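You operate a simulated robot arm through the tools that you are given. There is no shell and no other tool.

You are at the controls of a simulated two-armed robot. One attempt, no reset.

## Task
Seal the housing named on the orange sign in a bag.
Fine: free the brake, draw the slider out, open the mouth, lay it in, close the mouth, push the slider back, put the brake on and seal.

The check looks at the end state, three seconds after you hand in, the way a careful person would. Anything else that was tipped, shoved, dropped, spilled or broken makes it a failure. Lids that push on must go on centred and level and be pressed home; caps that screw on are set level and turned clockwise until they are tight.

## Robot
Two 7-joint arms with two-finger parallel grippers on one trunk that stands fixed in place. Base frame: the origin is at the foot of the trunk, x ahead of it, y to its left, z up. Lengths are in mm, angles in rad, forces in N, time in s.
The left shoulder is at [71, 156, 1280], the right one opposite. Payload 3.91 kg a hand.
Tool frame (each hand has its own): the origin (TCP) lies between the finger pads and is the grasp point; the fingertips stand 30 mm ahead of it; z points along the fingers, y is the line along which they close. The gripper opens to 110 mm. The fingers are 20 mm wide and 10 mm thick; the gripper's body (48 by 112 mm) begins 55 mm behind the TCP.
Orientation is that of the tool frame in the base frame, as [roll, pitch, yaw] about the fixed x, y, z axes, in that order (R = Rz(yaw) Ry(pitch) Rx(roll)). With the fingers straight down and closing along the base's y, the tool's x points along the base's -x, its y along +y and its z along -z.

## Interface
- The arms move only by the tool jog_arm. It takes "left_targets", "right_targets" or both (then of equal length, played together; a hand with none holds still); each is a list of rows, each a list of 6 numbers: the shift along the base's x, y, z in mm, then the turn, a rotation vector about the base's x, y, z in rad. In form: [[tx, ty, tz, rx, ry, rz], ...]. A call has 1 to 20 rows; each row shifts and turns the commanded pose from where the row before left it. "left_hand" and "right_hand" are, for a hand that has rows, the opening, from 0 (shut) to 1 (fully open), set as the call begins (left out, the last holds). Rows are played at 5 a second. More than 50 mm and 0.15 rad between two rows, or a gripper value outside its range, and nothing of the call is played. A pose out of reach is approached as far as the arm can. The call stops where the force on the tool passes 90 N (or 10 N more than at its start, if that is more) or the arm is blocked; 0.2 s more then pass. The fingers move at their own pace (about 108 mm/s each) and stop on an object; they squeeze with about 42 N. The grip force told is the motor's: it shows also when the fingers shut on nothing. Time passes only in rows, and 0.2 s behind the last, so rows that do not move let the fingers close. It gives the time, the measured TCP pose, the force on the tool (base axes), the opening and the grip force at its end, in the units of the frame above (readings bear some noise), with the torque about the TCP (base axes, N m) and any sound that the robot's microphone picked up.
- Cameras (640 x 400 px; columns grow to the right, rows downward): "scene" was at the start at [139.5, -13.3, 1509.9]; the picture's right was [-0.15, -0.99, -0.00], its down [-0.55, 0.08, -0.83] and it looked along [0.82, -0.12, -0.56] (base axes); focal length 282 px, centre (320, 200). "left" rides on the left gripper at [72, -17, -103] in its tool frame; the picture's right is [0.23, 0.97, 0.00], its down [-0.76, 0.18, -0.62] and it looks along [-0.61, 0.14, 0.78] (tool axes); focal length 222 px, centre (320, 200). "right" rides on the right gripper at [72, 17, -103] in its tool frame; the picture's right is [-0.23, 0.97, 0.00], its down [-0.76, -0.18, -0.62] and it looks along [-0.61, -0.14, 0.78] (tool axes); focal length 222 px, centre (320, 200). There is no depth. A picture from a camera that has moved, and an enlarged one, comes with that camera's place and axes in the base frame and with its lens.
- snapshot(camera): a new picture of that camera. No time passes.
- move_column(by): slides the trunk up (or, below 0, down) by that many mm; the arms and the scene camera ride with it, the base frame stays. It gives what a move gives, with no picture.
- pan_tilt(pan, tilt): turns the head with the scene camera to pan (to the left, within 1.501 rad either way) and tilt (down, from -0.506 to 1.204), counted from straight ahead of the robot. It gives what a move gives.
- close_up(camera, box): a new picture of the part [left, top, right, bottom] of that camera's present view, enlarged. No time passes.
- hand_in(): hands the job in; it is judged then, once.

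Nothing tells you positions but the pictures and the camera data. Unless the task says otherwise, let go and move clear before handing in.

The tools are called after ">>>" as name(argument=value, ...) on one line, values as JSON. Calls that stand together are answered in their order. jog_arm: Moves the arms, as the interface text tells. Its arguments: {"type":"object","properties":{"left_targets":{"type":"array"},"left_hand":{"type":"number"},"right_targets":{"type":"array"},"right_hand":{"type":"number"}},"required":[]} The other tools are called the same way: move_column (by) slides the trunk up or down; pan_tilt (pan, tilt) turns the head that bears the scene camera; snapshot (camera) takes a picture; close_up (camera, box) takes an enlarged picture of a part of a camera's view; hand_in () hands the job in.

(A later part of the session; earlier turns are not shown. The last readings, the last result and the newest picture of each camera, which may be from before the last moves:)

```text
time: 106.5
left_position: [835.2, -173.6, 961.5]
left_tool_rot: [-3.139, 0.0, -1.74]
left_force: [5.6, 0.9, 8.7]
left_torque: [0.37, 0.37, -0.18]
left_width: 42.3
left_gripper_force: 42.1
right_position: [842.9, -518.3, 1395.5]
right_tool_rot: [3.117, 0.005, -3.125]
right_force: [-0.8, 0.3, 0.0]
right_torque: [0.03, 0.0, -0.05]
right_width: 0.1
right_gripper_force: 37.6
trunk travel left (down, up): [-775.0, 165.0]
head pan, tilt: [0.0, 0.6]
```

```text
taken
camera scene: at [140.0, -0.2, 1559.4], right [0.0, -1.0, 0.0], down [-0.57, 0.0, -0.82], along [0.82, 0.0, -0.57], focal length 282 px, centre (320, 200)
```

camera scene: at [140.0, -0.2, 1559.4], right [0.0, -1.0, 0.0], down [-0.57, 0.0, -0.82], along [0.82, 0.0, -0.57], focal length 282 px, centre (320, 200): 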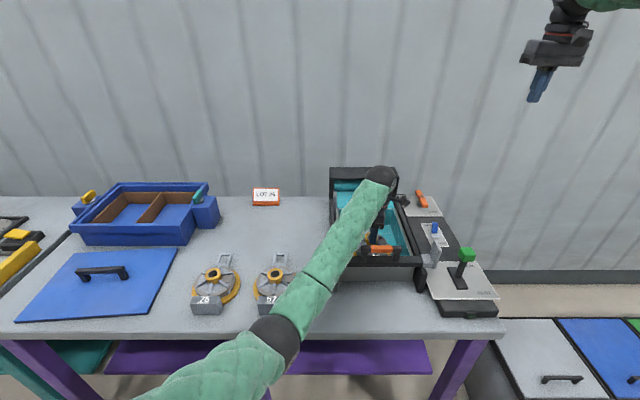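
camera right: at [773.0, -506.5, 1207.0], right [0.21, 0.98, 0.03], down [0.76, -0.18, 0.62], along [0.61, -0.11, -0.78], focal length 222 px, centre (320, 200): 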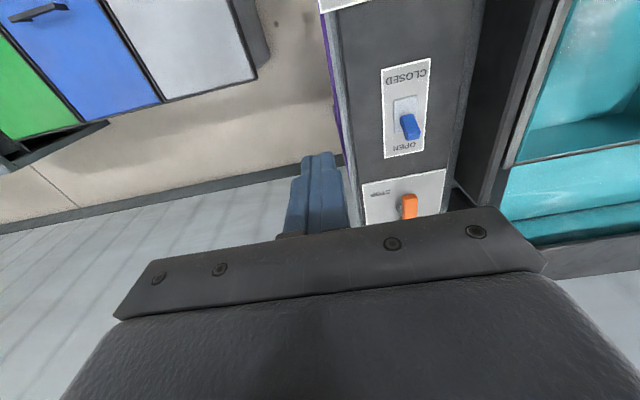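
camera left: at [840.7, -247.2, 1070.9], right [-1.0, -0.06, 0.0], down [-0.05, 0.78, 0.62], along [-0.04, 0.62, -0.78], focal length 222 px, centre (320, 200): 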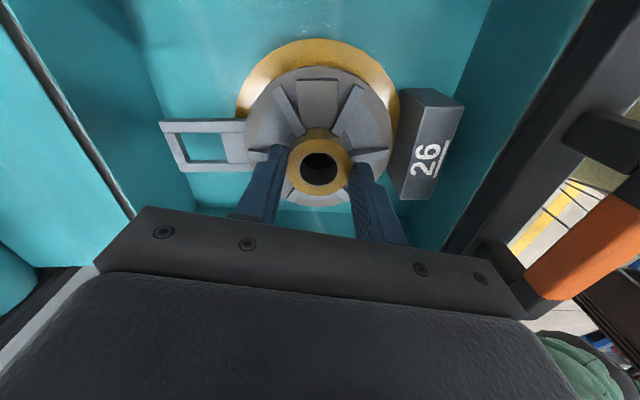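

Touchdown (force reversed to +9 N). I'll ease up 1.5 mm, then open the fingers just enough to release.

>>> jog_arm(left_targets=[[0, 0, 1.5, 0, 0, 0], [0, 0, 0, 0, 0, 0]])

>>> jog_arm(left_targets=[[0, 0, 0, 0, 0, 0], [0, 0, 0, 0, 0, 0], [0, 0, 0, 0, 0, 0]], left_hand=0.58)

>>> snapshot(camera="left")

```text
time: 107.1
left_position: [834.2, -173.3, 959.9]
left_tool_rot: [-3.141, 0.001, -1.74]
left_force: [2.9, 0.2, 5.6]
left_torque: [-0.51, 0.08, 0.06]
left_width: 42.1
left_gripper_force: 42.7
right_position: [844.7, -520.1, 1394.9]
right_tool_rot: [3.119, 0.005, -3.126]
right_force: [0.0, 0.2, -0.7]
right_torque: [0.0, 0.0, 0.01]
right_width: 0.2
right_gripper_force: 38.2
trunk travel left (down, up): [-775.0, 165.0]
head pan, tilt: [0.0, 0.6]
```

```text
time: 107.9
left_position: [834.9, -173.7, 959.3]
left_tool_rot: [-3.141, -0.001, -1.741]
left_force: [-1.0, -0.2, -0.7]
left_torque: [-0.01, 0.01, 0.02]
left_width: 63.9
left_gripper_force: 0.0
right_position: [844.8, -518.8, 1394.3]
right_tool_rot: [3.117, 0.004, -3.125]
right_force: [0.4, 0.0, 0.0]
right_torque: [0.03, 0.0, 0.02]
right_width: 0.3
right_gripper_force: 37.5
trunk travel left (down, up): [-775.0, 165.0]
head pan, tilt: [0.0, 0.6]
```

```text
taken
camera left: at [839.8, -247.1, 1063.0], right [-1.0, -0.06, 0.0], down [-0.05, 0.78, 0.62], along [-0.04, 0.62, -0.78], focal length 222 px, centre (320, 200)
```

left: 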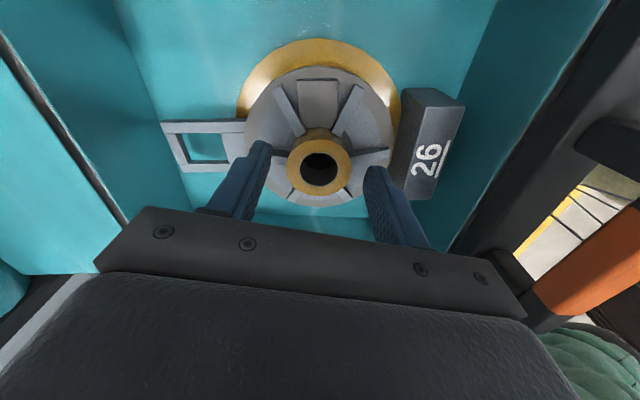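

Released and sitting in the pocket. Lifting the left hand straight up.

>>> jog_arm(left_targets=[[0, 0, 10, 0, 0, 0], [0, 0, 20, 0, 0, 0], [0, 0, 30, 0, 0, 0], [0, 0, 40, 0, 0, 0], [0, 0, 40, 0, 0, 0], [0, 0, 40, 0, 0, 0], [0, 0, 40, 0, 0, 0]])

>>> snapshot(camera="left")

>>> snapshot(camera="scene")

```text
time: 109.5
left_position: [836.2, -174.1, 1180.1]
left_tool_rot: [3.141, 0.0, -1.739]
left_force: [-0.4, -0.1, 0.3]
left_torque: [0.01, -0.01, -0.02]
left_width: 63.6
left_gripper_force: 0.2
right_position: [843.8, -518.6, 1395.1]
right_tool_rot: [3.115, 0.004, -3.125]
right_force: [0.2, -1.0, -0.6]
right_torque: [0.02, -0.02, -0.01]
right_width: 0.0
right_gripper_force: 38.1
trunk travel left (down, up): [-775.0, 165.0]
head pan, tilt: [0.0, 0.6]
```

```text
taken
camera left: at [840.7, -247.1, 1283.2], right [-1.0, -0.06, 0.0], down [-0.05, 0.78, 0.62], along [-0.04, 0.62, -0.78], focal length 222 px, centre (320, 200)
```

left: 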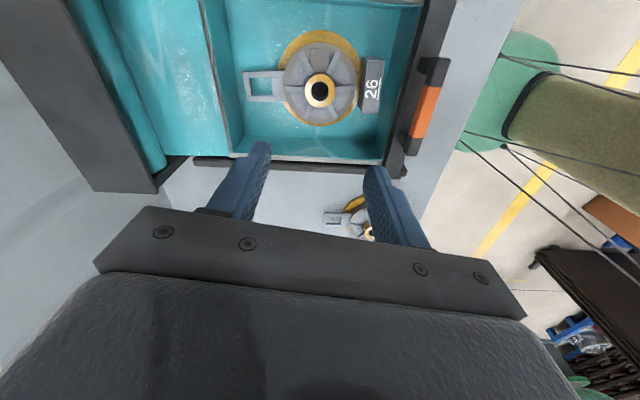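

```text
taken
camera scene: at [139.7, -0.2, 1559.1], right [0.0, -1.0, 0.0], down [-0.57, 0.0, -0.82], along [0.82, 0.0, -0.57], focal length 282 px, centre (320, 200)
```

scene: 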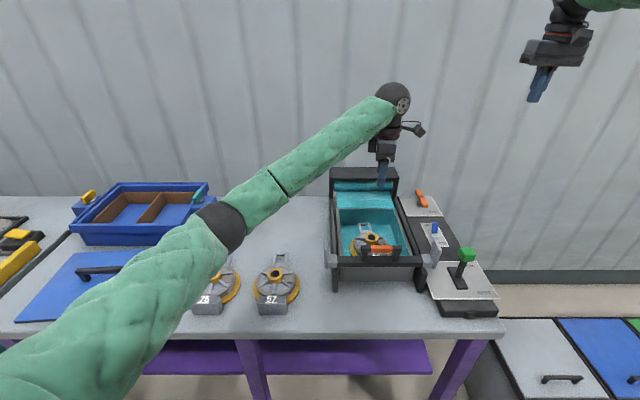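

Housing 26 lies level in the pocket. I'll move the left hand away to the left, high.

>>> jog_arm(left_targets=[[-10, 35, 12, 0, 0, 0], [-10, 35, 12, 0, 0, 0], [-10, 35, 12, 0, 0, 0], [-10, 35, 12, 0, 0, 0], [-10, 35, 12, 0, 0, 0], [-15, 38, 12, 0, 0, 0], [-20, 40, 12, 0, 0, 0], [-20, 40, 12, 0, 0, 0], [-20, 40, 12, 0, 0, 0], [-20, 40, 12, 0, 0, 0]])

>>> snapshot(camera="scene")

>>> close_up(camera="scene", box=[310, 150, 510, 330])

```text
time: 111.7
left_position: [689.0, 202.5, 1299.0]
left_tool_rot: [-3.14, -0.003, -1.743]
left_force: [-0.8, 0.2, -0.3]
left_torque: [-0.02, -0.02, 0.03]
left_width: 64.0
left_gripper_force: 0.1
right_position: [841.7, -517.4, 1397.0]
right_tool_rot: [3.119, 0.005, -3.128]
right_force: [0.0, 0.3, 0.8]
right_torque: [-0.02, -0.01, -0.01]
right_width: 0.0
right_gripper_force: 37.5
trunk travel left (down, up): [-775.0, 165.0]
head pan, tilt: [0.0, 0.6]
```

```text
taken
camera scene: at [138.5, 1.8, 1559.3], right [0.0, -1.0, 0.0], down [-0.56, 0.0, -0.83], along [0.83, 0.0, -0.56], focal length 282 px, centre (320, 200)
```

scene: 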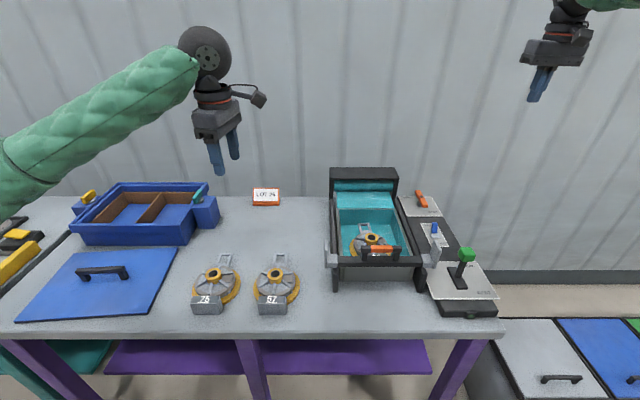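

```text
2.22 times, centred on (410, 240) of scene
camera zoom: at [138.5, 1.8, 1559.3], right [0.0, -1.0, 0.0], down [-0.56, 0.0, -0.83], along [0.83, 0.0, -0.56], focal length 626 px, centre (120, 111)
```

zoom: 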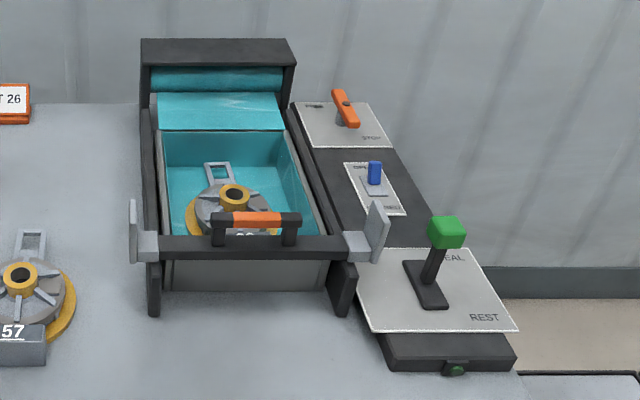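

The housing sits properly. Before going on, I want to verify the blue lid on the left wasn't disturbed by my elbow; zooming in there.

>>> close_up(camera="scene", box=[0, 170, 240, 340])

>>> pan_tilt(pan=-0.147, tilt=0.592)

>>> move_column(by=-50)

>>> snapshot(camera="scene")

>>> close_up(camera="scene", box=[130, 170, 290, 330])

```text
2.35 times, centred on (120, 255) of scene
camera zoom: at [138.5, 1.8, 1559.3], right [0.0, -1.0, 0.0], down [-0.56, 0.0, -0.83], along [0.83, 0.0, -0.56], focal length 663 px, centre (791, 71)
```

zoom: 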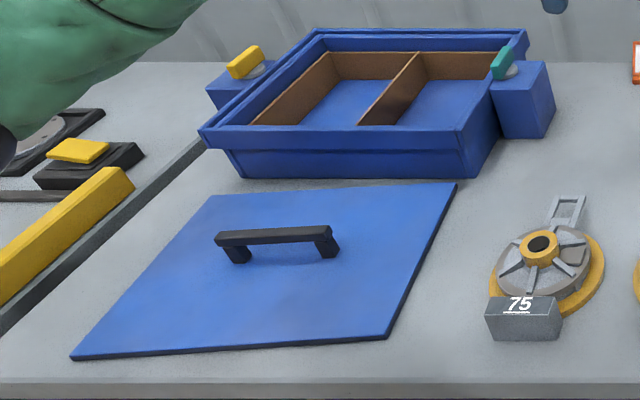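

```text
time: 112.4
left_position: [691.1, 201.4, 1298.8]
left_tool_rot: [3.14, 0.0, -1.741]
left_force: [0.9, 0.3, 0.0]
left_torque: [-0.01, 0.01, -0.03]
left_width: 63.6
left_gripper_force: 0.0
right_position: [843.9, -518.5, 1394.9]
right_tool_rot: [3.119, 0.004, -3.127]
right_force: [0.2, -0.2, -0.2]
right_torque: [0.0, -0.02, -0.06]
right_width: 0.1
right_gripper_force: 38.2
trunk travel left (down, up): [-775.0, 165.0]
head pan, tilt: [-0.147, 0.592]
```

```text
time: 113.4
left_position: [689.6, 200.9, 1249.4]
left_tool_rot: [3.142, 0.0, -1.741]
left_force: [0.6, -0.7, -0.5]
left_torque: [-0.02, -0.01, -0.01]
left_width: 63.8
left_gripper_force: 0.1
right_position: [843.3, -518.8, 1345.4]
right_tool_rot: [3.118, 0.003, -3.126]
right_force: [-0.1, 0.0, -0.4]
right_torque: [0.01, -0.05, 0.02]
right_width: 0.0
right_gripper_force: 37.9
trunk travel left (down, up): [-725.0, 215.0]
head pan, tilt: [-0.147, 0.592]
```

```text
taken
camera scene: at [138.9, -12.8, 1510.1], right [-0.15, -0.99, 0.0], down [-0.55, 0.08, -0.83], along [0.82, -0.12, -0.56], focal length 282 px, centre (320, 200)
```

scene: 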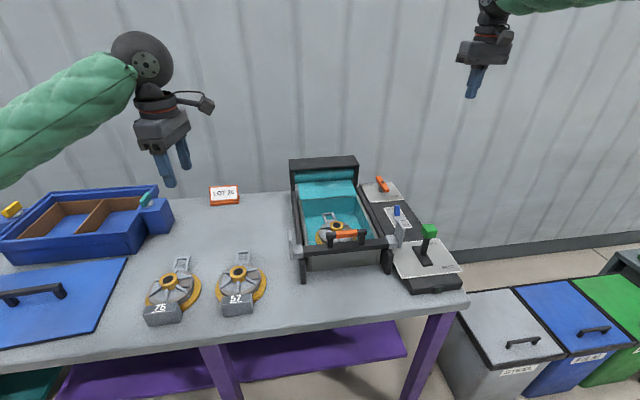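

```text
2.50 times, centred on (210, 250) of scene
camera zoom: at [138.9, -12.8, 1510.1], right [-0.15, -0.99, 0.0], down [-0.55, 0.08, -0.83], along [0.82, -0.12, -0.56], focal length 704 px, centre (595, 75)
```

zoom: 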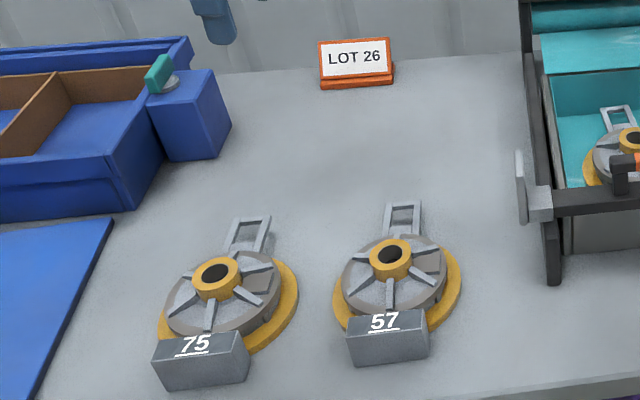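

Comparing with the first picture, the lid was nudged by about 25–30 mm at its right side by my elbow; I'll put it back by its handle later. First the machine: close the mouth. I'll lower the trunk 150 mm and bring the right hand, tilted 45°, above the far side of the switch.

>>> move_column(by=-150)

>>> jog_arm(right_targets=[[10, 15, -10, 0, -0.131, 0], [10, 20, -10, 0, -0.131, 0], [15, 20, -15, 0, -0.131, 0], [15, 20, -15, 0, -0.131, 0], [15, 20, -20, 0, -0.131, 0], [15, 18, -25, 0, -0.131, 0]])

>>> snapshot(camera="right")

>>> snapshot(camera="scene")

```text
time: 115.1
left_position: [689.7, 201.7, 1098.4]
left_tool_rot: [-3.141, 0.002, -1.74]
left_force: [0.1, -0.3, -0.3]
left_torque: [0.01, -0.02, 0.02]
left_width: 63.8
left_gripper_force: 0.1
right_position: [844.7, -519.1, 1195.0]
right_tool_rot: [3.117, 0.005, -3.125]
right_force: [1.0, -0.4, 0.4]
right_torque: [0.01, -0.02, 0.0]
right_width: 0.0
right_gripper_force: 37.4
trunk travel left (down, up): [-575.0, 365.0]
head pan, tilt: [-0.147, 0.592]
```

```text
time: 116.5
left_position: [691.2, 202.4, 1096.9]
left_tool_rot: [3.139, -0.002, -1.741]
left_force: [-0.2, 0.2, 0.0]
left_torque: [0.0, 0.01, -0.02]
left_width: 63.9
left_gripper_force: 0.1
right_position: [925.4, -404.6, 1098.8]
right_tool_rot: [3.132, 0.79, -3.116]
right_force: [0.1, 0.1, -0.8]
right_torque: [-0.02, -0.02, -0.03]
right_width: 0.1
right_gripper_force: 37.6
trunk travel left (down, up): [-575.0, 365.0]
head pan, tilt: [-0.147, 0.592]
```

```text
taken
camera right: at [800.8, -390.5, 1120.8], right [0.13, 0.98, 0.17], down [0.1, -0.18, 0.98], along [0.99, -0.11, -0.12], focal length 222 px, centre (320, 200)
```

right: 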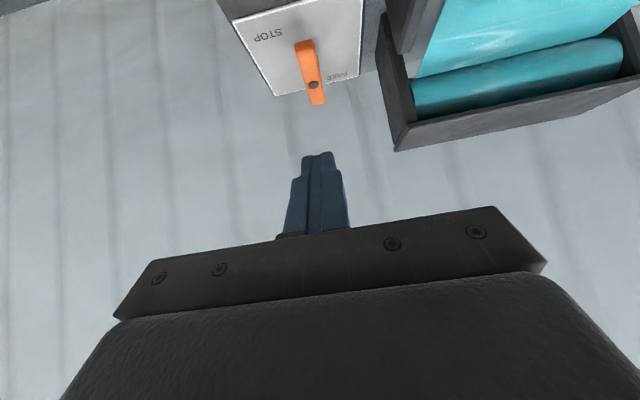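

```text
taken
camera scene: at [140.5, -11.6, 1359.8], right [-0.15, -0.99, 0.0], down [-0.55, 0.08, -0.83], along [0.82, -0.12, -0.56], focal length 282 px, centre (320, 200)
```

scene: 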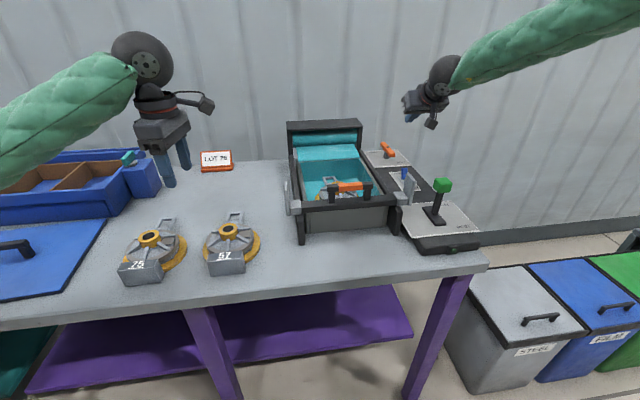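

Positioned above the far side of the switch (knob top near (909, -405, 929)). Descending behind it.

>>> jog_arm(right_targets=[[0, 0, -40, 0, 0, 0], [0, 0, -40, 0, 0, 0], [0, 0, -40, 0, 0, 0], [0, 0, -20, 0, 0, 0]])

>>> close_up(camera="scene", box=[360, 100, 470, 220])

>>> snapshot(camera="right")

```text
time: 117.5
left_position: [690.0, 201.9, 1098.6]
left_tool_rot: [3.142, 0.0, -1.74]
left_force: [0.1, -0.1, -0.5]
left_torque: [-0.05, -0.01, 0.01]
left_width: 63.8
left_gripper_force: 0.1
right_position: [924.1, -405.3, 957.8]
right_tool_rot: [3.13, 0.788, -3.119]
right_force: [0.5, 1.1, 0.1]
right_torque: [-0.02, -0.04, -0.04]
right_width: 0.1
right_gripper_force: 38.0
trunk travel left (down, up): [-575.0, 365.0]
head pan, tilt: [-0.147, 0.592]
```

```text
3.33 times, centred on (415, 160) of scene
camera zoom: at [139.8, -13.0, 1359.9], right [-0.15, -0.99, 0.0], down [-0.55, 0.08, -0.83], along [0.82, -0.12, -0.56], focal length 939 px, centre (3, 333)
```

zoom: 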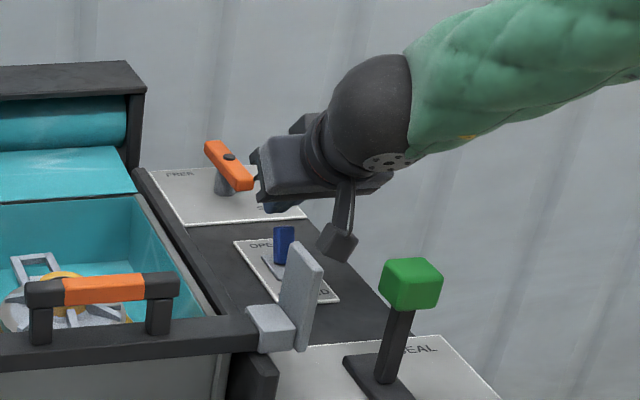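

```text
taken
camera right: at [801.1, -391.8, 980.5], right [0.13, 0.98, 0.17], down [0.1, -0.18, 0.98], along [0.99, -0.11, -0.12], focal length 222 px, centre (320, 200)
```

right: 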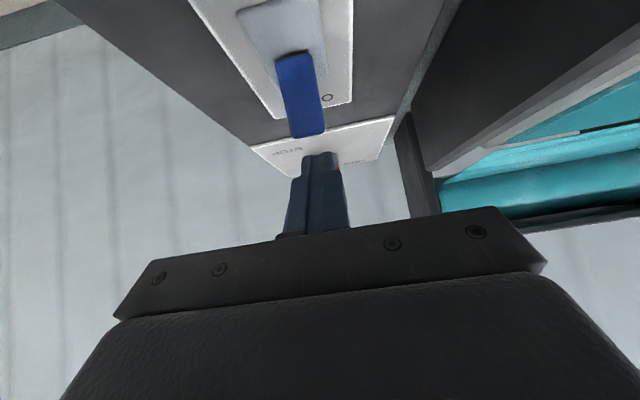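

The knob top edge is near (919, -407, 928) and the finger is right behind it. I'll give 5 mm more clearance, lower to hooking depth, and pull toward CLOSED.

>>> jog_arm(right_targets=[[6, -1.5, 0, 0, 0, 0], [0, 0, -7, 0, 0, 0], [0, 0, -6, 0, 0, 0], [-5, 0, 0, 0, 0, 0], [-4, 0, 0, 0, 0, 0], [-4, 0, 0, 0, 0, 0]])

>>> snapshot(camera="right")

```text
time: 118.9
left_position: [690.4, 201.3, 1098.3]
left_tool_rot: [-3.141, 0.0, -1.74]
left_force: [0.6, -1.0, 0.4]
left_torque: [-0.02, 0.0, 0.0]
left_width: 63.9
left_gripper_force: 0.0
right_position: [916.9, -407.2, 946.2]
right_tool_rot: [3.13, 0.788, -3.12]
right_force: [-0.3, 1.1, -0.3]
right_torque: [0.01, -0.03, 0.02]
right_width: 0.0
right_gripper_force: 37.2
trunk travel left (down, up): [-575.0, 365.0]
head pan, tilt: [-0.147, 0.592]
```

```text
taken
camera right: at [793.2, -394.0, 967.8], right [0.13, 0.98, 0.17], down [0.1, -0.18, 0.98], along [0.99, -0.11, -0.12], focal length 222 px, centre (320, 200)
```

right: 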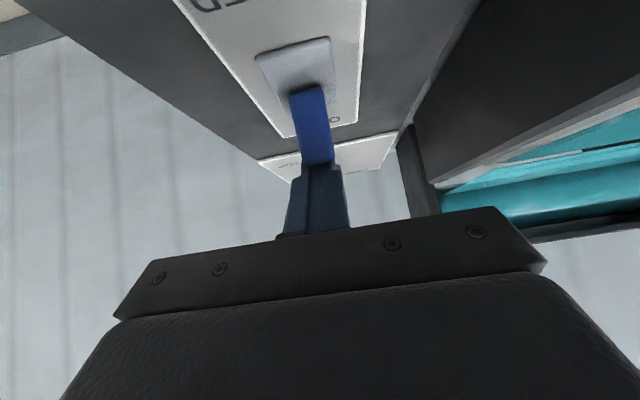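

The finger is hooked behind the knob. Pulling toward me in small steps.

>>> jog_arm(right_targets=[[-4, 0, 0, 0, 0, 0], [-4, 0, 0, 0, 0, 0], [-4, 0, 0, 0, 0, 0], [-4, 0, 0, 0, 0, 0]])

>>> snapshot(camera="right")

>>> close_up(camera="scene", box=[270, 100, 450, 240])

```text
time: 119.9
left_position: [689.5, 200.8, 1097.9]
left_tool_rot: [-3.141, 0.001, -1.739]
left_force: [0.2, -0.1, 0.0]
left_torque: [0.02, 0.01, 0.03]
left_width: 63.8
left_gripper_force: 0.0
right_position: [899.4, -407.4, 944.9]
right_tool_rot: [3.132, 0.788, -3.119]
right_force: [-1.0, 3.3, 9.2]
right_torque: [0.1, 0.07, 0.02]
right_width: 0.0
right_gripper_force: 38.0
trunk travel left (down, up): [-575.0, 365.0]
head pan, tilt: [-0.147, 0.592]
```

```text
taken
camera right: at [775.8, -393.4, 966.5], right [0.13, 0.98, 0.17], down [0.1, -0.18, 0.98], along [0.99, -0.11, -0.12], focal length 222 px, centre (320, 200)
```

right: 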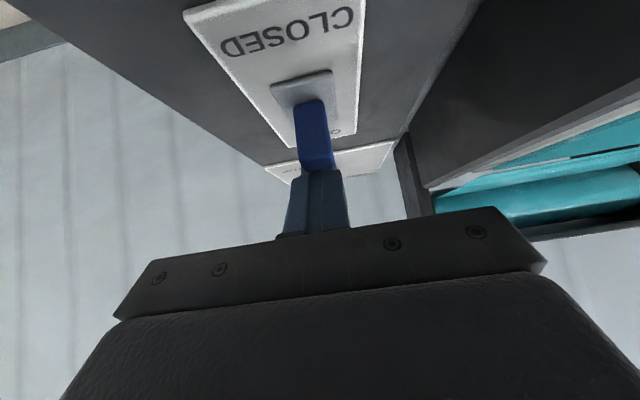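

```text
2.86 times, centred on (360, 170) of scene
camera zoom: at [139.0, -13.0, 1359.6], right [-0.15, -0.99, 0.0], down [-0.55, 0.08, -0.83], along [0.82, -0.12, -0.56], focal length 805 px, centre (206, 286)
```

zoom: 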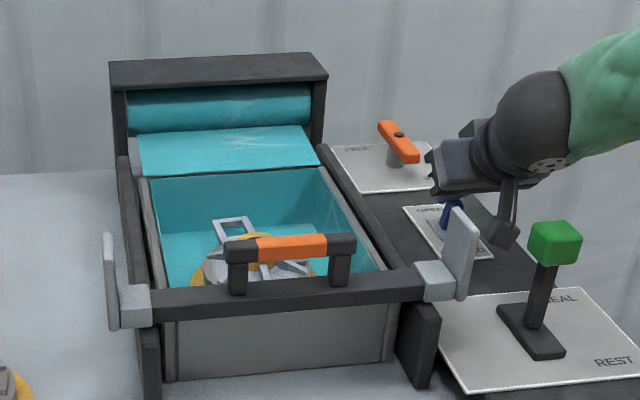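

The knob is moving over (light force). Continuing.

>>> jog_arm(right_targets=[[-4, 0, 0, 0, 0, 0], [-4, 0, 0, 0, 0, 0], [-4, 0, 0, 0, 0, 0], [-4, 0, 0, 0, 0, 0]])

>>> snapshot(camera="right")

>>> close_up(camera="scene", box=[270, 100, 450, 240])

```text
time: 120.9
left_position: [691.1, 200.0, 1097.8]
left_tool_rot: [3.141, -0.001, -1.741]
left_force: [-0.2, -0.8, 0.4]
left_torque: [0.01, 0.03, -0.01]
left_width: 63.9
left_gripper_force: 0.1
right_position: [887.1, -408.1, 946.4]
right_tool_rot: [3.131, 0.793, -3.118]
right_force: [17.4, -2.0, 6.4]
right_torque: [0.0, -0.2, -0.06]
right_width: 0.0
right_gripper_force: 38.2
trunk travel left (down, up): [-575.0, 365.0]
head pan, tilt: [-0.147, 0.592]
```

```text
taken
camera right: at [763.0, -393.6, 968.4], right [0.13, 0.98, 0.17], down [0.1, -0.18, 0.98], along [0.99, -0.11, -0.12], focal length 222 px, centre (320, 200)
```

right: 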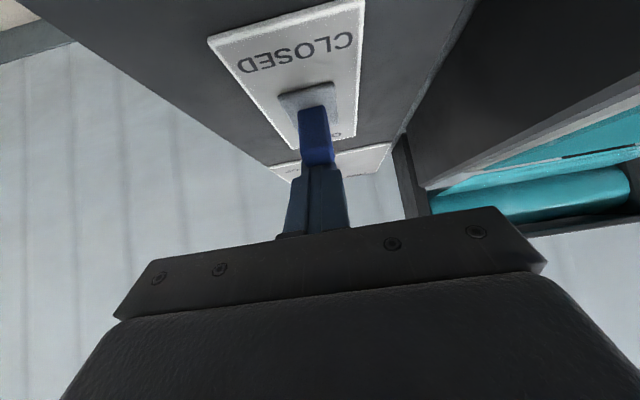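

```text
2.86 times, centred on (360, 170) of scene
camera zoom: at [140.7, -12.9, 1359.9], right [-0.15, -0.99, 0.0], down [-0.55, 0.08, -0.83], along [0.82, -0.12, -0.56], focal length 805 px, centre (206, 286)
```

zoom: 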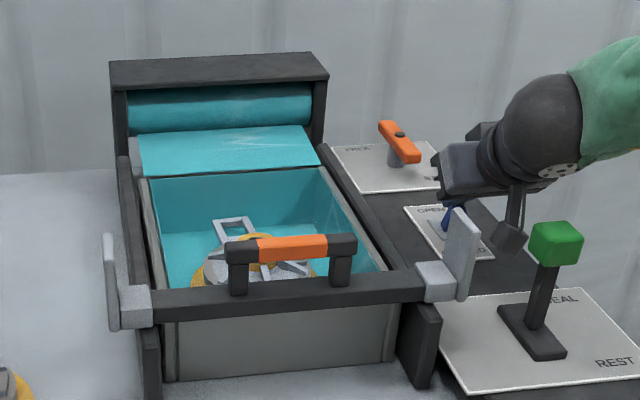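

Resistance is building (a detent, 17 N). Continuing to pull.

>>> jog_arm(right_targets=[[-3, 0, 0, 0, 0, 0], [-3, 0, 0, 0, 0, 0], [-3, 0, 0, 0, 0, 0]])

>>> snapshot(camera="right")

>>> close_up(camera="scene", box=[270, 100, 450, 240])

```text
time: 121.9
left_position: [689.2, 198.4, 1099.2]
left_tool_rot: [3.14, -0.002, -1.747]
left_force: [0.3, -0.5, 0.3]
left_torque: [0.02, -0.03, -0.02]
left_width: 64.0
left_gripper_force: 0.1
right_position: [878.8, -411.9, 954.4]
right_tool_rot: [3.13, 0.805, -3.124]
right_force: [23.9, 3.1, 9.0]
right_torque: [0.1, -0.53, -0.05]
right_width: 0.0
right_gripper_force: 37.7
trunk travel left (down, up): [-575.0, 365.0]
head pan, tilt: [-0.147, 0.592]
stopped in row 3 (right hand): the force on the tool passed its limit at 91 N (the readings are from after the stop); the commanded pose is now the measured one
```

```text
taken
camera right: at [754.9, -396.9, 974.2], right [0.13, 0.98, 0.17], down [0.08, -0.18, 0.98], along [0.99, -0.12, -0.11], focal length 222 px, centre (320, 200)
```

right: 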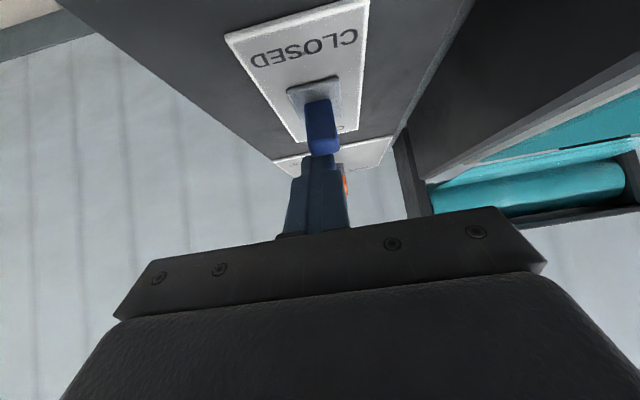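

```text
2.86 times, centred on (360, 170) of scene
camera zoom: at [139.2, -13.4, 1359.4], right [-0.15, -0.99, 0.0], down [-0.55, 0.08, -0.83], along [0.82, -0.12, -0.56], focal length 805 px, centre (206, 286)
```

zoom: 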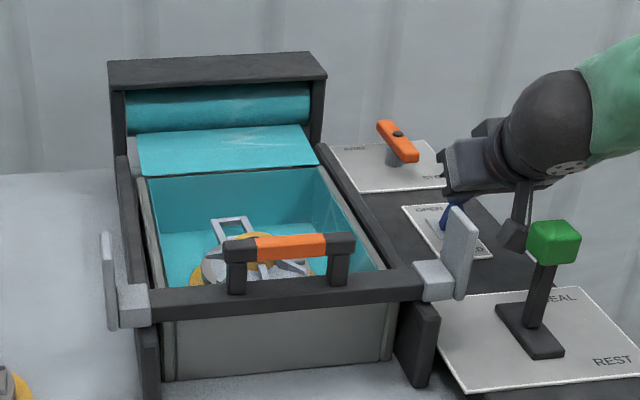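

The pull met a firm stop (91 N), but the mouth still looks open. I'll look closely at the knob's state before doing anything else.

>>> close_up(camera="scene", box=[380, 150, 440, 200])

>>> close_up(camera="right", box=[240, 0, 400, 200])

```text
8.00 times, centred on (410, 175) of scene
camera zoom: at [139.2, -13.4, 1359.4], right [-0.15, -0.99, 0.0], down [-0.55, 0.08, -0.83], along [0.82, -0.12, -0.56], focal length 2254 px, centre (-400, 400)
```

zoom: 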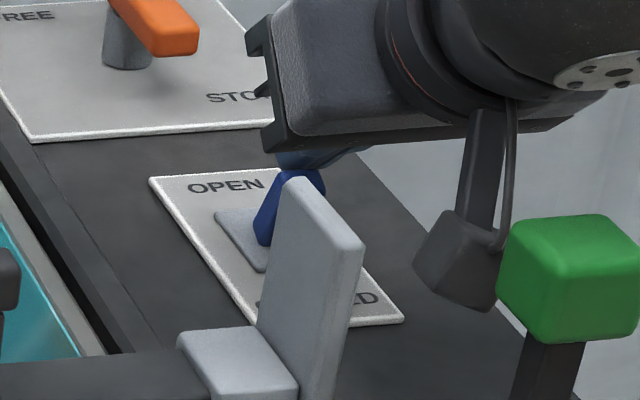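

```text
2.00 times, centred on (320, 100) of right
camera zoom: at [754.9, -396.9, 974.2], right [0.13, 0.98, 0.17], down [0.08, -0.18, 0.98], along [0.99, -0.12, -0.11], focal length 444 px, centre (320, 400)
```

zoom: 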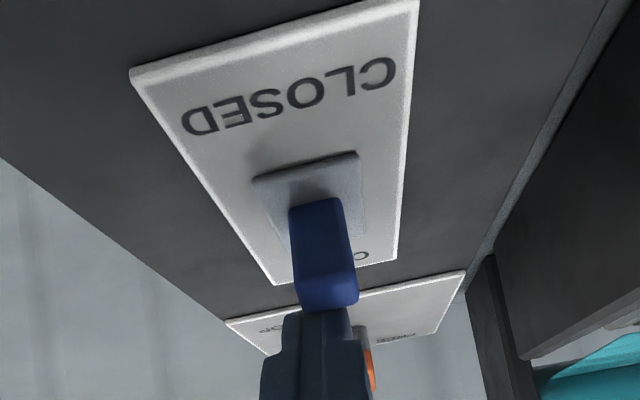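

The knob geometry says it is fully over at CLOSED. I'll release the finger (slightly forward, then up) and look again at the mouth.

>>> jog_arm(right_targets=[[5, 0, 3, 0, 0, 0], [6, 0, 10, 0, 0, 0], [0, 0, 40, 0, 0, 0], [0, 0, 40, 0, 0, 0], [0, -30, 20, 0, 0, 0]])

>>> close_up(camera="scene", box=[270, 100, 450, 240])

>>> close_up(camera="scene", box=[380, 150, 440, 200])

>>> snapshot(camera="right")

```text
time: 123.1
left_position: [689.3, 199.0, 1098.4]
left_tool_rot: [3.141, -0.001, -1.743]
left_force: [0.3, -0.5, 0.3]
left_torque: [0.03, -0.02, 0.0]
left_width: 63.7
left_gripper_force: 0.1
right_position: [889.6, -439.6, 1066.3]
right_tool_rot: [3.132, 0.798, -3.123]
right_force: [-0.6, 0.4, 0.4]
right_torque: [0.0, -0.02, 0.01]
right_width: 0.1
right_gripper_force: 37.4
trunk travel left (down, up): [-575.0, 365.0]
head pan, tilt: [-0.147, 0.592]
```

```text
2.86 times, centred on (360, 170) of scene
camera zoom: at [138.9, -14.0, 1359.9], right [-0.15, -0.99, 0.0], down [-0.55, 0.08, -0.83], along [0.82, -0.12, -0.56], focal length 805 px, centre (206, 286)
```

zoom: 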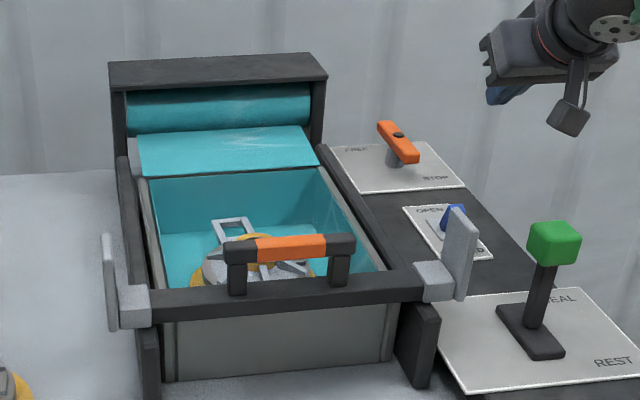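

```text
8.00 times, centred on (410, 175) of scene
camera zoom: at [138.9, -14.0, 1359.9], right [-0.15, -0.99, 0.0], down [-0.55, 0.08, -0.83], along [0.82, -0.12, -0.56], focal length 2254 px, centre (-400, 400)
```

zoom: 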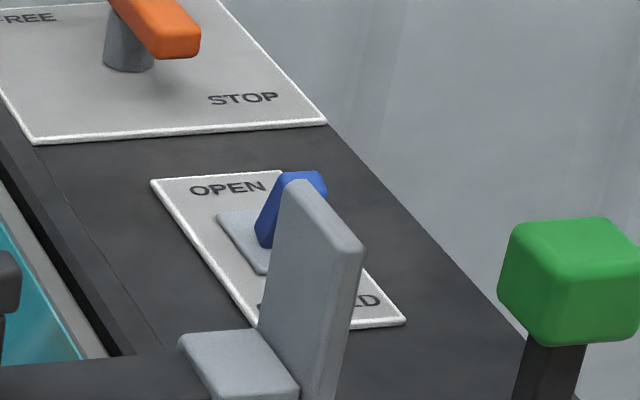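

```text
taken
camera right: at [766.6, -426.1, 1085.4], right [0.13, 0.98, 0.17], down [0.09, -0.18, 0.98], along [0.99, -0.11, -0.11], focal length 222 px, centre (320, 200)
```

right: 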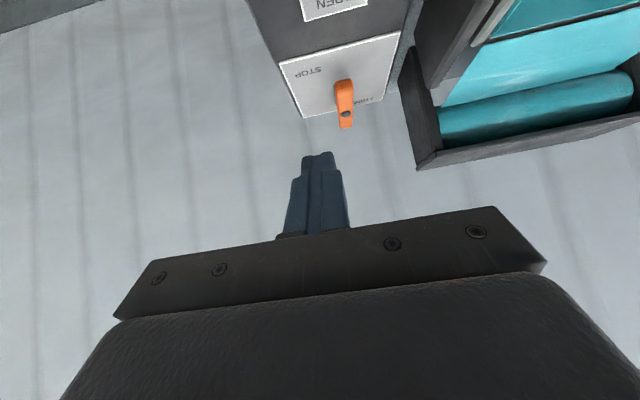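

The knob looks over at CLOSED, but the pocket still looks open. I'll move the right hand back to the earlier viewpoint to compare the knob with its original CLOSED look.

>>> jog_arm(right_targets=[[-30, 10, 15, 0, 0.015, 0], [-30, 10, 15, 0, 0, 0], [-30, 10, 15, 0, 0, 0], [-30, 10, 15, 0, 0, 0], [-30, 8, 15, 0, 0, 0], [-18, 0, 15, 0, 0, 0]])

>>> close_up(camera="right", box=[250, 0, 360, 130])

>>> snapshot(camera="right")

```text
time: 124.5
left_position: [690.4, 198.4, 1098.7]
left_tool_rot: [3.141, 0.001, -1.741]
left_force: [0.2, -0.5, -0.4]
left_torque: [0.02, -0.02, 0.01]
left_width: 63.6
left_gripper_force: 0.0
right_position: [720.2, -392.4, 1156.1]
right_tool_rot: [3.131, 0.786, -3.123]
right_force: [-0.3, 0.7, -0.7]
right_torque: [0.01, 0.0, 0.01]
right_width: 0.1
right_gripper_force: 37.9
trunk travel left (down, up): [-575.0, 365.0]
head pan, tilt: [-0.147, 0.592]
```

```text
3.08 times, centred on (305, 65) of right
camera zoom: at [597.3, -377.7, 1178.4], right [0.14, 0.98, 0.17], down [0.1, -0.18, 0.98], along [0.99, -0.11, -0.13], focal length 684 px, centre (366, 615)
```

zoom: 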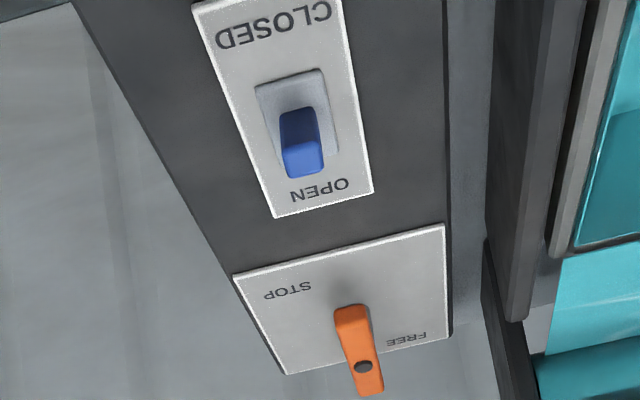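

```text
taken
camera right: at [597.3, -377.7, 1178.4], right [0.14, 0.98, 0.17], down [0.1, -0.18, 0.98], along [0.99, -0.11, -0.13], focal length 222 px, centre (320, 200)
```

right: 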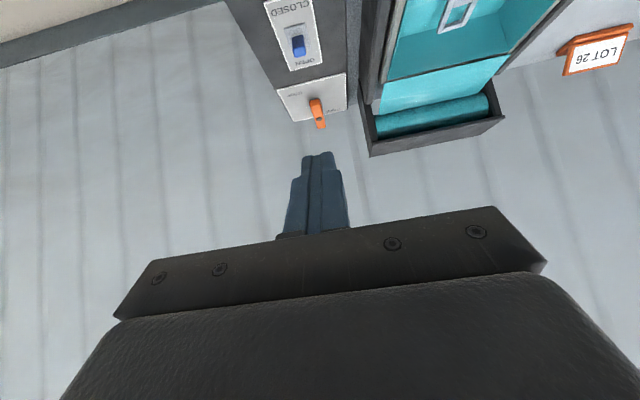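

The knob matches its original CLOSED look. I'll check the pocket again now that a moment has passed.

>>> jog_arm(right_targets=[[0, 0, 0, 0, 0, 0], [0, 0, 0, 0, 0, 0], [0, 0, 0, 0, 0, 0]])

>>> close_up(camera="scene", box=[270, 110, 430, 240])

>>> close_up(camera="right", box=[340, 0, 560, 160])

```text
time: 125.3
left_position: [689.5, 198.6, 1098.2]
left_tool_rot: [3.141, 0.001, -1.739]
left_force: [-0.2, 0.2, -1.1]
left_torque: [-0.03, -0.01, -0.01]
left_width: 63.7
left_gripper_force: 0.0
right_position: [722.0, -391.0, 1155.7]
right_tool_rot: [3.134, 0.784, -3.123]
right_force: [1.0, 0.2, -0.1]
right_torque: [-0.04, 0.04, 0.03]
right_width: 0.0
right_gripper_force: 38.2
trunk travel left (down, up): [-575.0, 365.0]
head pan, tilt: [-0.147, 0.592]
```

```text
3.08 times, centred on (350, 175) of scene
camera zoom: at [139.4, -13.1, 1359.9], right [-0.15, -0.99, 0.0], down [-0.55, 0.08, -0.83], along [0.82, -0.12, -0.56], focal length 867 px, centre (228, 277)
```

zoom: 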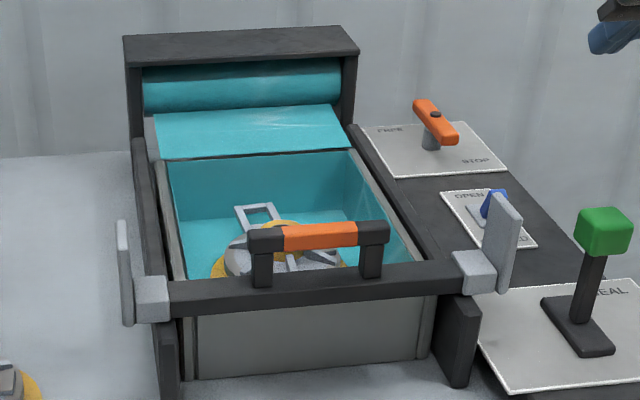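

```text
2.50 times, centred on (450, 80) of right
camera zoom: at [598.2, -377.8, 1177.8], right [0.14, 0.98, 0.17], down [0.1, -0.18, 0.98], along [0.99, -0.12, -0.13], focal length 555 px, centre (-5, 500)
```

zoom: 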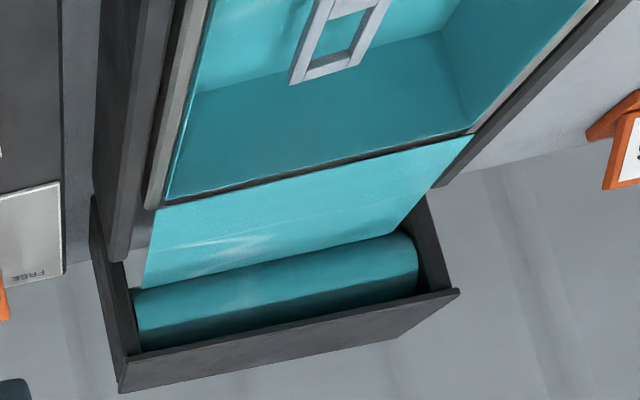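

Switch is at CLOSED but I want to see whether a film layer now covers the pocket. Zooming right in.

>>> close_up(camera="scene", box=[300, 140, 390, 210])

>>> close_up(camera="scene", box=[360, 140, 430, 200])

>>> close_up(camera="right", box=[255, 0, 335, 80])

```text
5.71 times, centred on (345, 175) of scene
camera zoom: at [139.4, -13.1, 1359.9], right [-0.15, -0.99, 0.0], down [-0.55, 0.08, -0.83], along [0.82, -0.12, -0.56], focal length 1610 px, centre (177, 343)
```

zoom: 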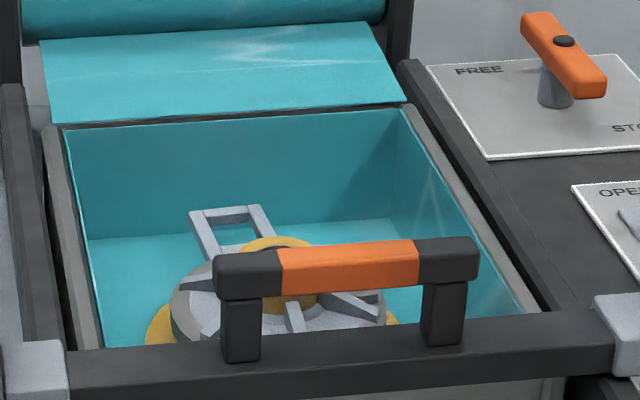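

```text
6.67 times, centred on (395, 170) of scene
camera zoom: at [139.4, -13.1, 1359.9], right [-0.15, -0.99, 0.0], down [-0.55, 0.08, -0.83], along [0.82, -0.12, -0.56], focal length 1878 px, centre (-180, 400)
```

zoom: 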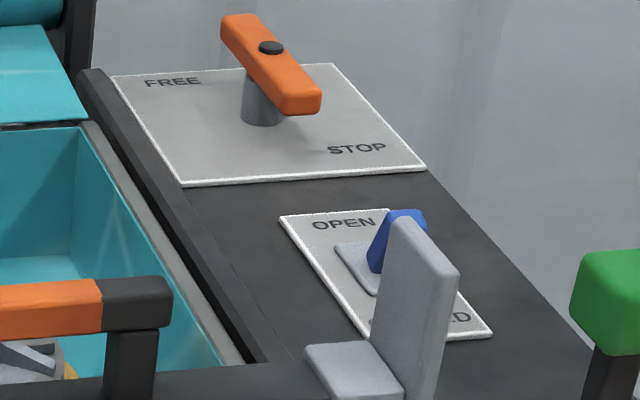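

```text
5.00 times, centred on (295, 40) of right
camera zoom: at [598.2, -377.8, 1177.8], right [0.14, 0.98, 0.17], down [0.1, -0.18, 0.98], along [0.99, -0.12, -0.13], focal length 1111 px, centre (445, 1000)
```

zoom: 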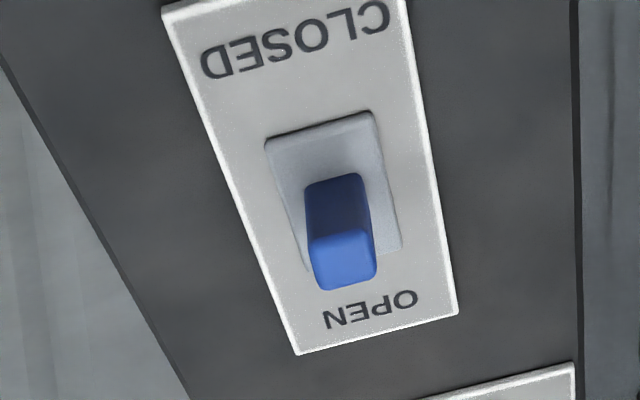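

The knob is back exactly at its original CLOSED position, yet the pocket is still visibly open. I'll look down into the pocket with the right wrist camera (tool vertical) to check that the housing sits low and level.

>>> jog_arm(right_targets=[[-5, 40, 15, 0, 0.13, 0], [-5, 40, 15, 0, 0.13, 0], [-5, 40, 15, 0, 0.13, 0], [-5, 40, 15, 0, 0.13, 0], [-5, 40, 15, 0, 0.13, 0], [0, 40, 15, 0, 0.13, 0]])

>>> snapshot(camera="right")

>>> close_up(camera="right", box=[220, 20, 460, 200])

```text
time: 126.7
left_position: [693.3, 198.5, 1096.0]
left_tool_rot: [3.139, 0.0, -1.743]
left_force: [0.6, 0.4, -0.7]
left_torque: [0.04, 0.03, 0.02]
left_width: 63.8
left_gripper_force: 0.0
right_position: [697.6, -152.5, 1244.1]
right_tool_rot: [3.118, 0.0, -3.13]
right_force: [-0.2, 0.2, 0.1]
right_torque: [0.0, 0.06, 0.04]
right_width: 0.2
right_gripper_force: 37.6
trunk travel left (down, up): [-575.0, 365.0]
head pan, tilt: [-0.147, 0.592]
```

```text
taken
camera right: at [626.5, -138.2, 1347.5], right [0.21, 0.98, 0.02], down [0.76, -0.18, 0.62], along [0.61, -0.12, -0.79], focal length 222 px, centre (320, 200)
```

right: 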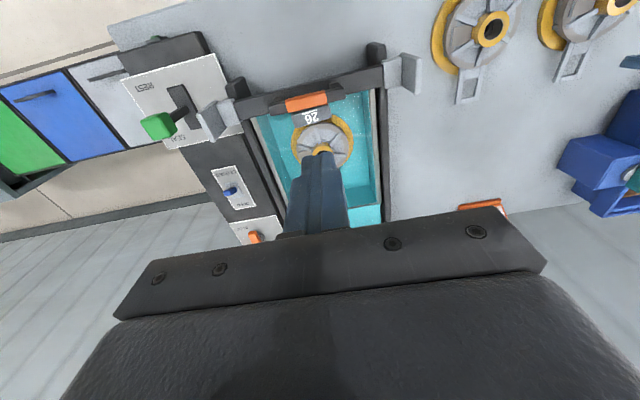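

```text
2.22 times, centred on (340, 110) of right
camera zoom: at [626.5, -138.2, 1347.5], right [0.21, 0.98, 0.02], down [0.76, -0.18, 0.62], along [0.61, -0.12, -0.79], focal length 494 px, centre (276, 400)
```

zoom: 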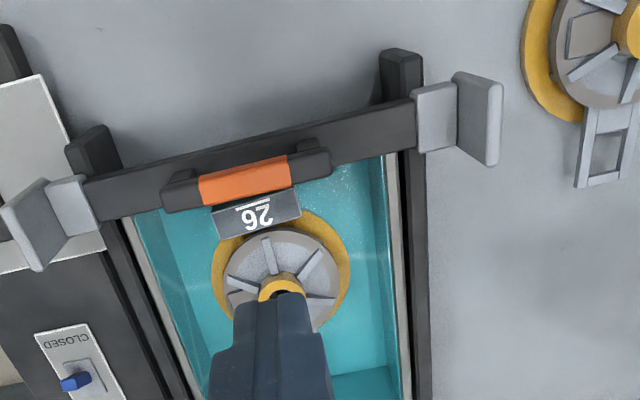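

The closed fingers block the view; I'll open them and look again.

>>> jog_arm(right_targets=[[10, 0, 0, 0, 0, 0], [10, 0, 0, 0, 0, 0], [10, 0, 0, 0, 0, 0]], right_hand=1)

>>> close_up(camera="right", box=[220, 20, 460, 200])

>>> jog_arm(right_targets=[[0, 0, -40, 0, 0, 0], [0, 0, -40, 0, 0, 0], [0, 0, -40, 0, 0, 0]])

>>> close_up(camera="right", box=[200, 0, 480, 200])

```text
time: 127.5
left_position: [689.6, 199.8, 1097.8]
left_tool_rot: [3.141, 0.0, -1.741]
left_force: [-0.3, -0.1, 0.6]
left_torque: [-0.01, 0.0, -0.03]
left_width: 63.8
left_gripper_force: 0.0
right_position: [726.9, -151.6, 1244.8]
right_tool_rot: [3.12, 0.002, -3.128]
right_force: [0.5, 0.5, 0.1]
right_torque: [0.02, 0.03, -0.03]
right_width: 109.9
right_gripper_force: 0.1
trunk travel left (down, up): [-575.0, 365.0]
head pan, tilt: [-0.147, 0.592]
```

```text
2.22 times, centred on (340, 110) of right
camera zoom: at [654.5, -137.7, 1348.4], right [0.21, 0.98, 0.02], down [0.76, -0.18, 0.62], along [0.61, -0.12, -0.78], focal length 494 px, centre (276, 400)
```

zoom: 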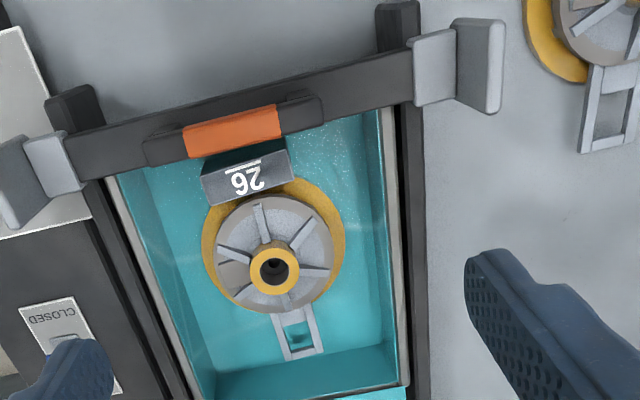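

```text
time: 128.3
left_position: [690.1, 198.3, 1097.2]
left_tool_rot: [3.14, -0.001, -1.743]
left_force: [1.3, 0.1, -0.5]
left_torque: [-0.01, 0.02, -0.04]
left_width: 63.7
left_gripper_force: 0.1
right_position: [726.8, -153.0, 1124.4]
right_tool_rot: [3.12, 0.004, -3.128]
right_force: [-0.4, 0.5, -0.2]
right_torque: [0.03, -0.01, -0.01]
right_width: 110.1
right_gripper_force: 0.0
trunk travel left (down, up): [-575.0, 365.0]
head pan, tilt: [-0.147, 0.592]
```

```text
2.00 times, centred on (340, 100) of right
camera zoom: at [655.4, -137.9, 1228.3], right [0.21, 0.98, 0.02], down [0.76, -0.18, 0.62], along [0.61, -0.12, -0.78], focal length 444 px, centre (280, 400)
```

zoom: 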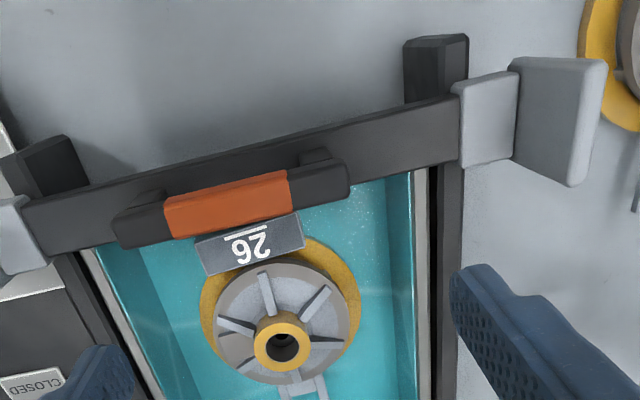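

The housing sits flat in the pocket. The switch is definitely at CLOSED, so I'll test the slider gently: bring the right hand (fingers closed, tilted 45°) to the near side of the handle.

>>> jog_arm(right_targets=[[-20, -5, 10, 0, -0.131, 0], [-20, -5, 5, 0, -0.131, 0], [-20, -5, 0, 0, -0.131, 0], [-15, -5, 0, 0, -0.131, 0], [-10, -5, 0, 0, -0.131, 0], [0, -5, 0, 0, -0.131, 0]], right_hand=0)

>>> jog_arm(right_targets=[[0, 0, -40, 0, 0, 0], [0, 0, -40, 0, 0, 0], [0, 0, -35, 0, 0, 0]])

>>> snapshot(camera="right")

>>> close_up(camera="scene", box=[270, 100, 450, 240])

```text
time: 129.7
left_position: [691.0, 198.8, 1098.5]
left_tool_rot: [3.14, -0.001, -1.742]
left_force: [-0.7, 0.4, 0.0]
left_torque: [0.01, 0.05, 0.01]
left_width: 63.8
left_gripper_force: 0.0
right_position: [641.0, -180.5, 1140.2]
right_tool_rot: [3.13, 0.792, -3.123]
right_force: [1.2, -0.1, 0.0]
right_torque: [0.0, 0.0, 0.04]
right_width: 0.1
right_gripper_force: 37.8
trunk travel left (down, up): [-575.0, 365.0]
head pan, tilt: [-0.147, 0.592]
```

```text
time: 130.5
left_position: [690.5, 199.0, 1098.2]
left_tool_rot: [3.14, 0.001, -1.744]
left_force: [-0.7, 0.1, 0.2]
left_torque: [0.01, 0.04, 0.03]
left_width: 63.4
left_gripper_force: 0.0
right_position: [642.4, -182.3, 1024.0]
right_tool_rot: [3.132, 0.791, -3.122]
right_force: [0.2, -0.5, 0.7]
right_torque: [0.0, 0.0, 0.01]
right_width: 0.0
right_gripper_force: 37.4
trunk travel left (down, up): [-575.0, 365.0]
head pan, tilt: [-0.147, 0.592]
```

```text
taken
camera right: at [518.6, -167.5, 1045.9], right [0.13, 0.98, 0.17], down [0.1, -0.18, 0.98], along [0.99, -0.12, -0.12], focal length 222 px, centre (320, 200)
```

right: 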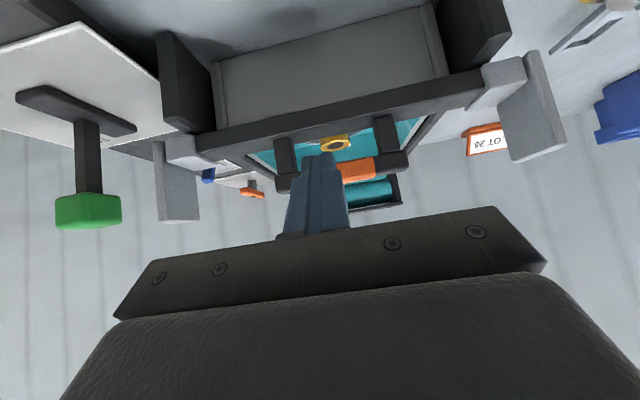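

```text
2.86 times, centred on (360, 170) of scene
camera zoom: at [140.9, -13.3, 1359.8], right [-0.15, -0.99, 0.0], down [-0.55, 0.08, -0.83], along [0.82, -0.12, -0.56], focal length 805 px, centre (206, 286)
```

zoom: 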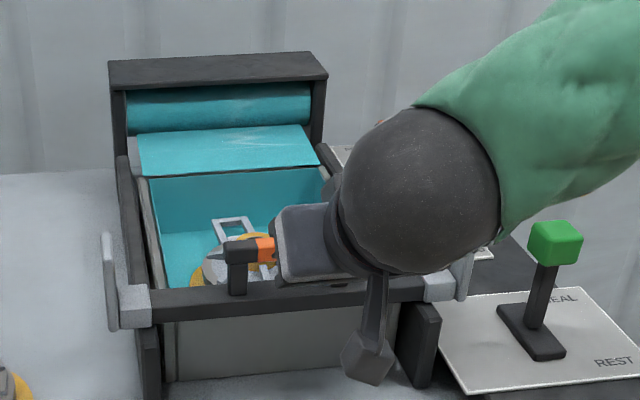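

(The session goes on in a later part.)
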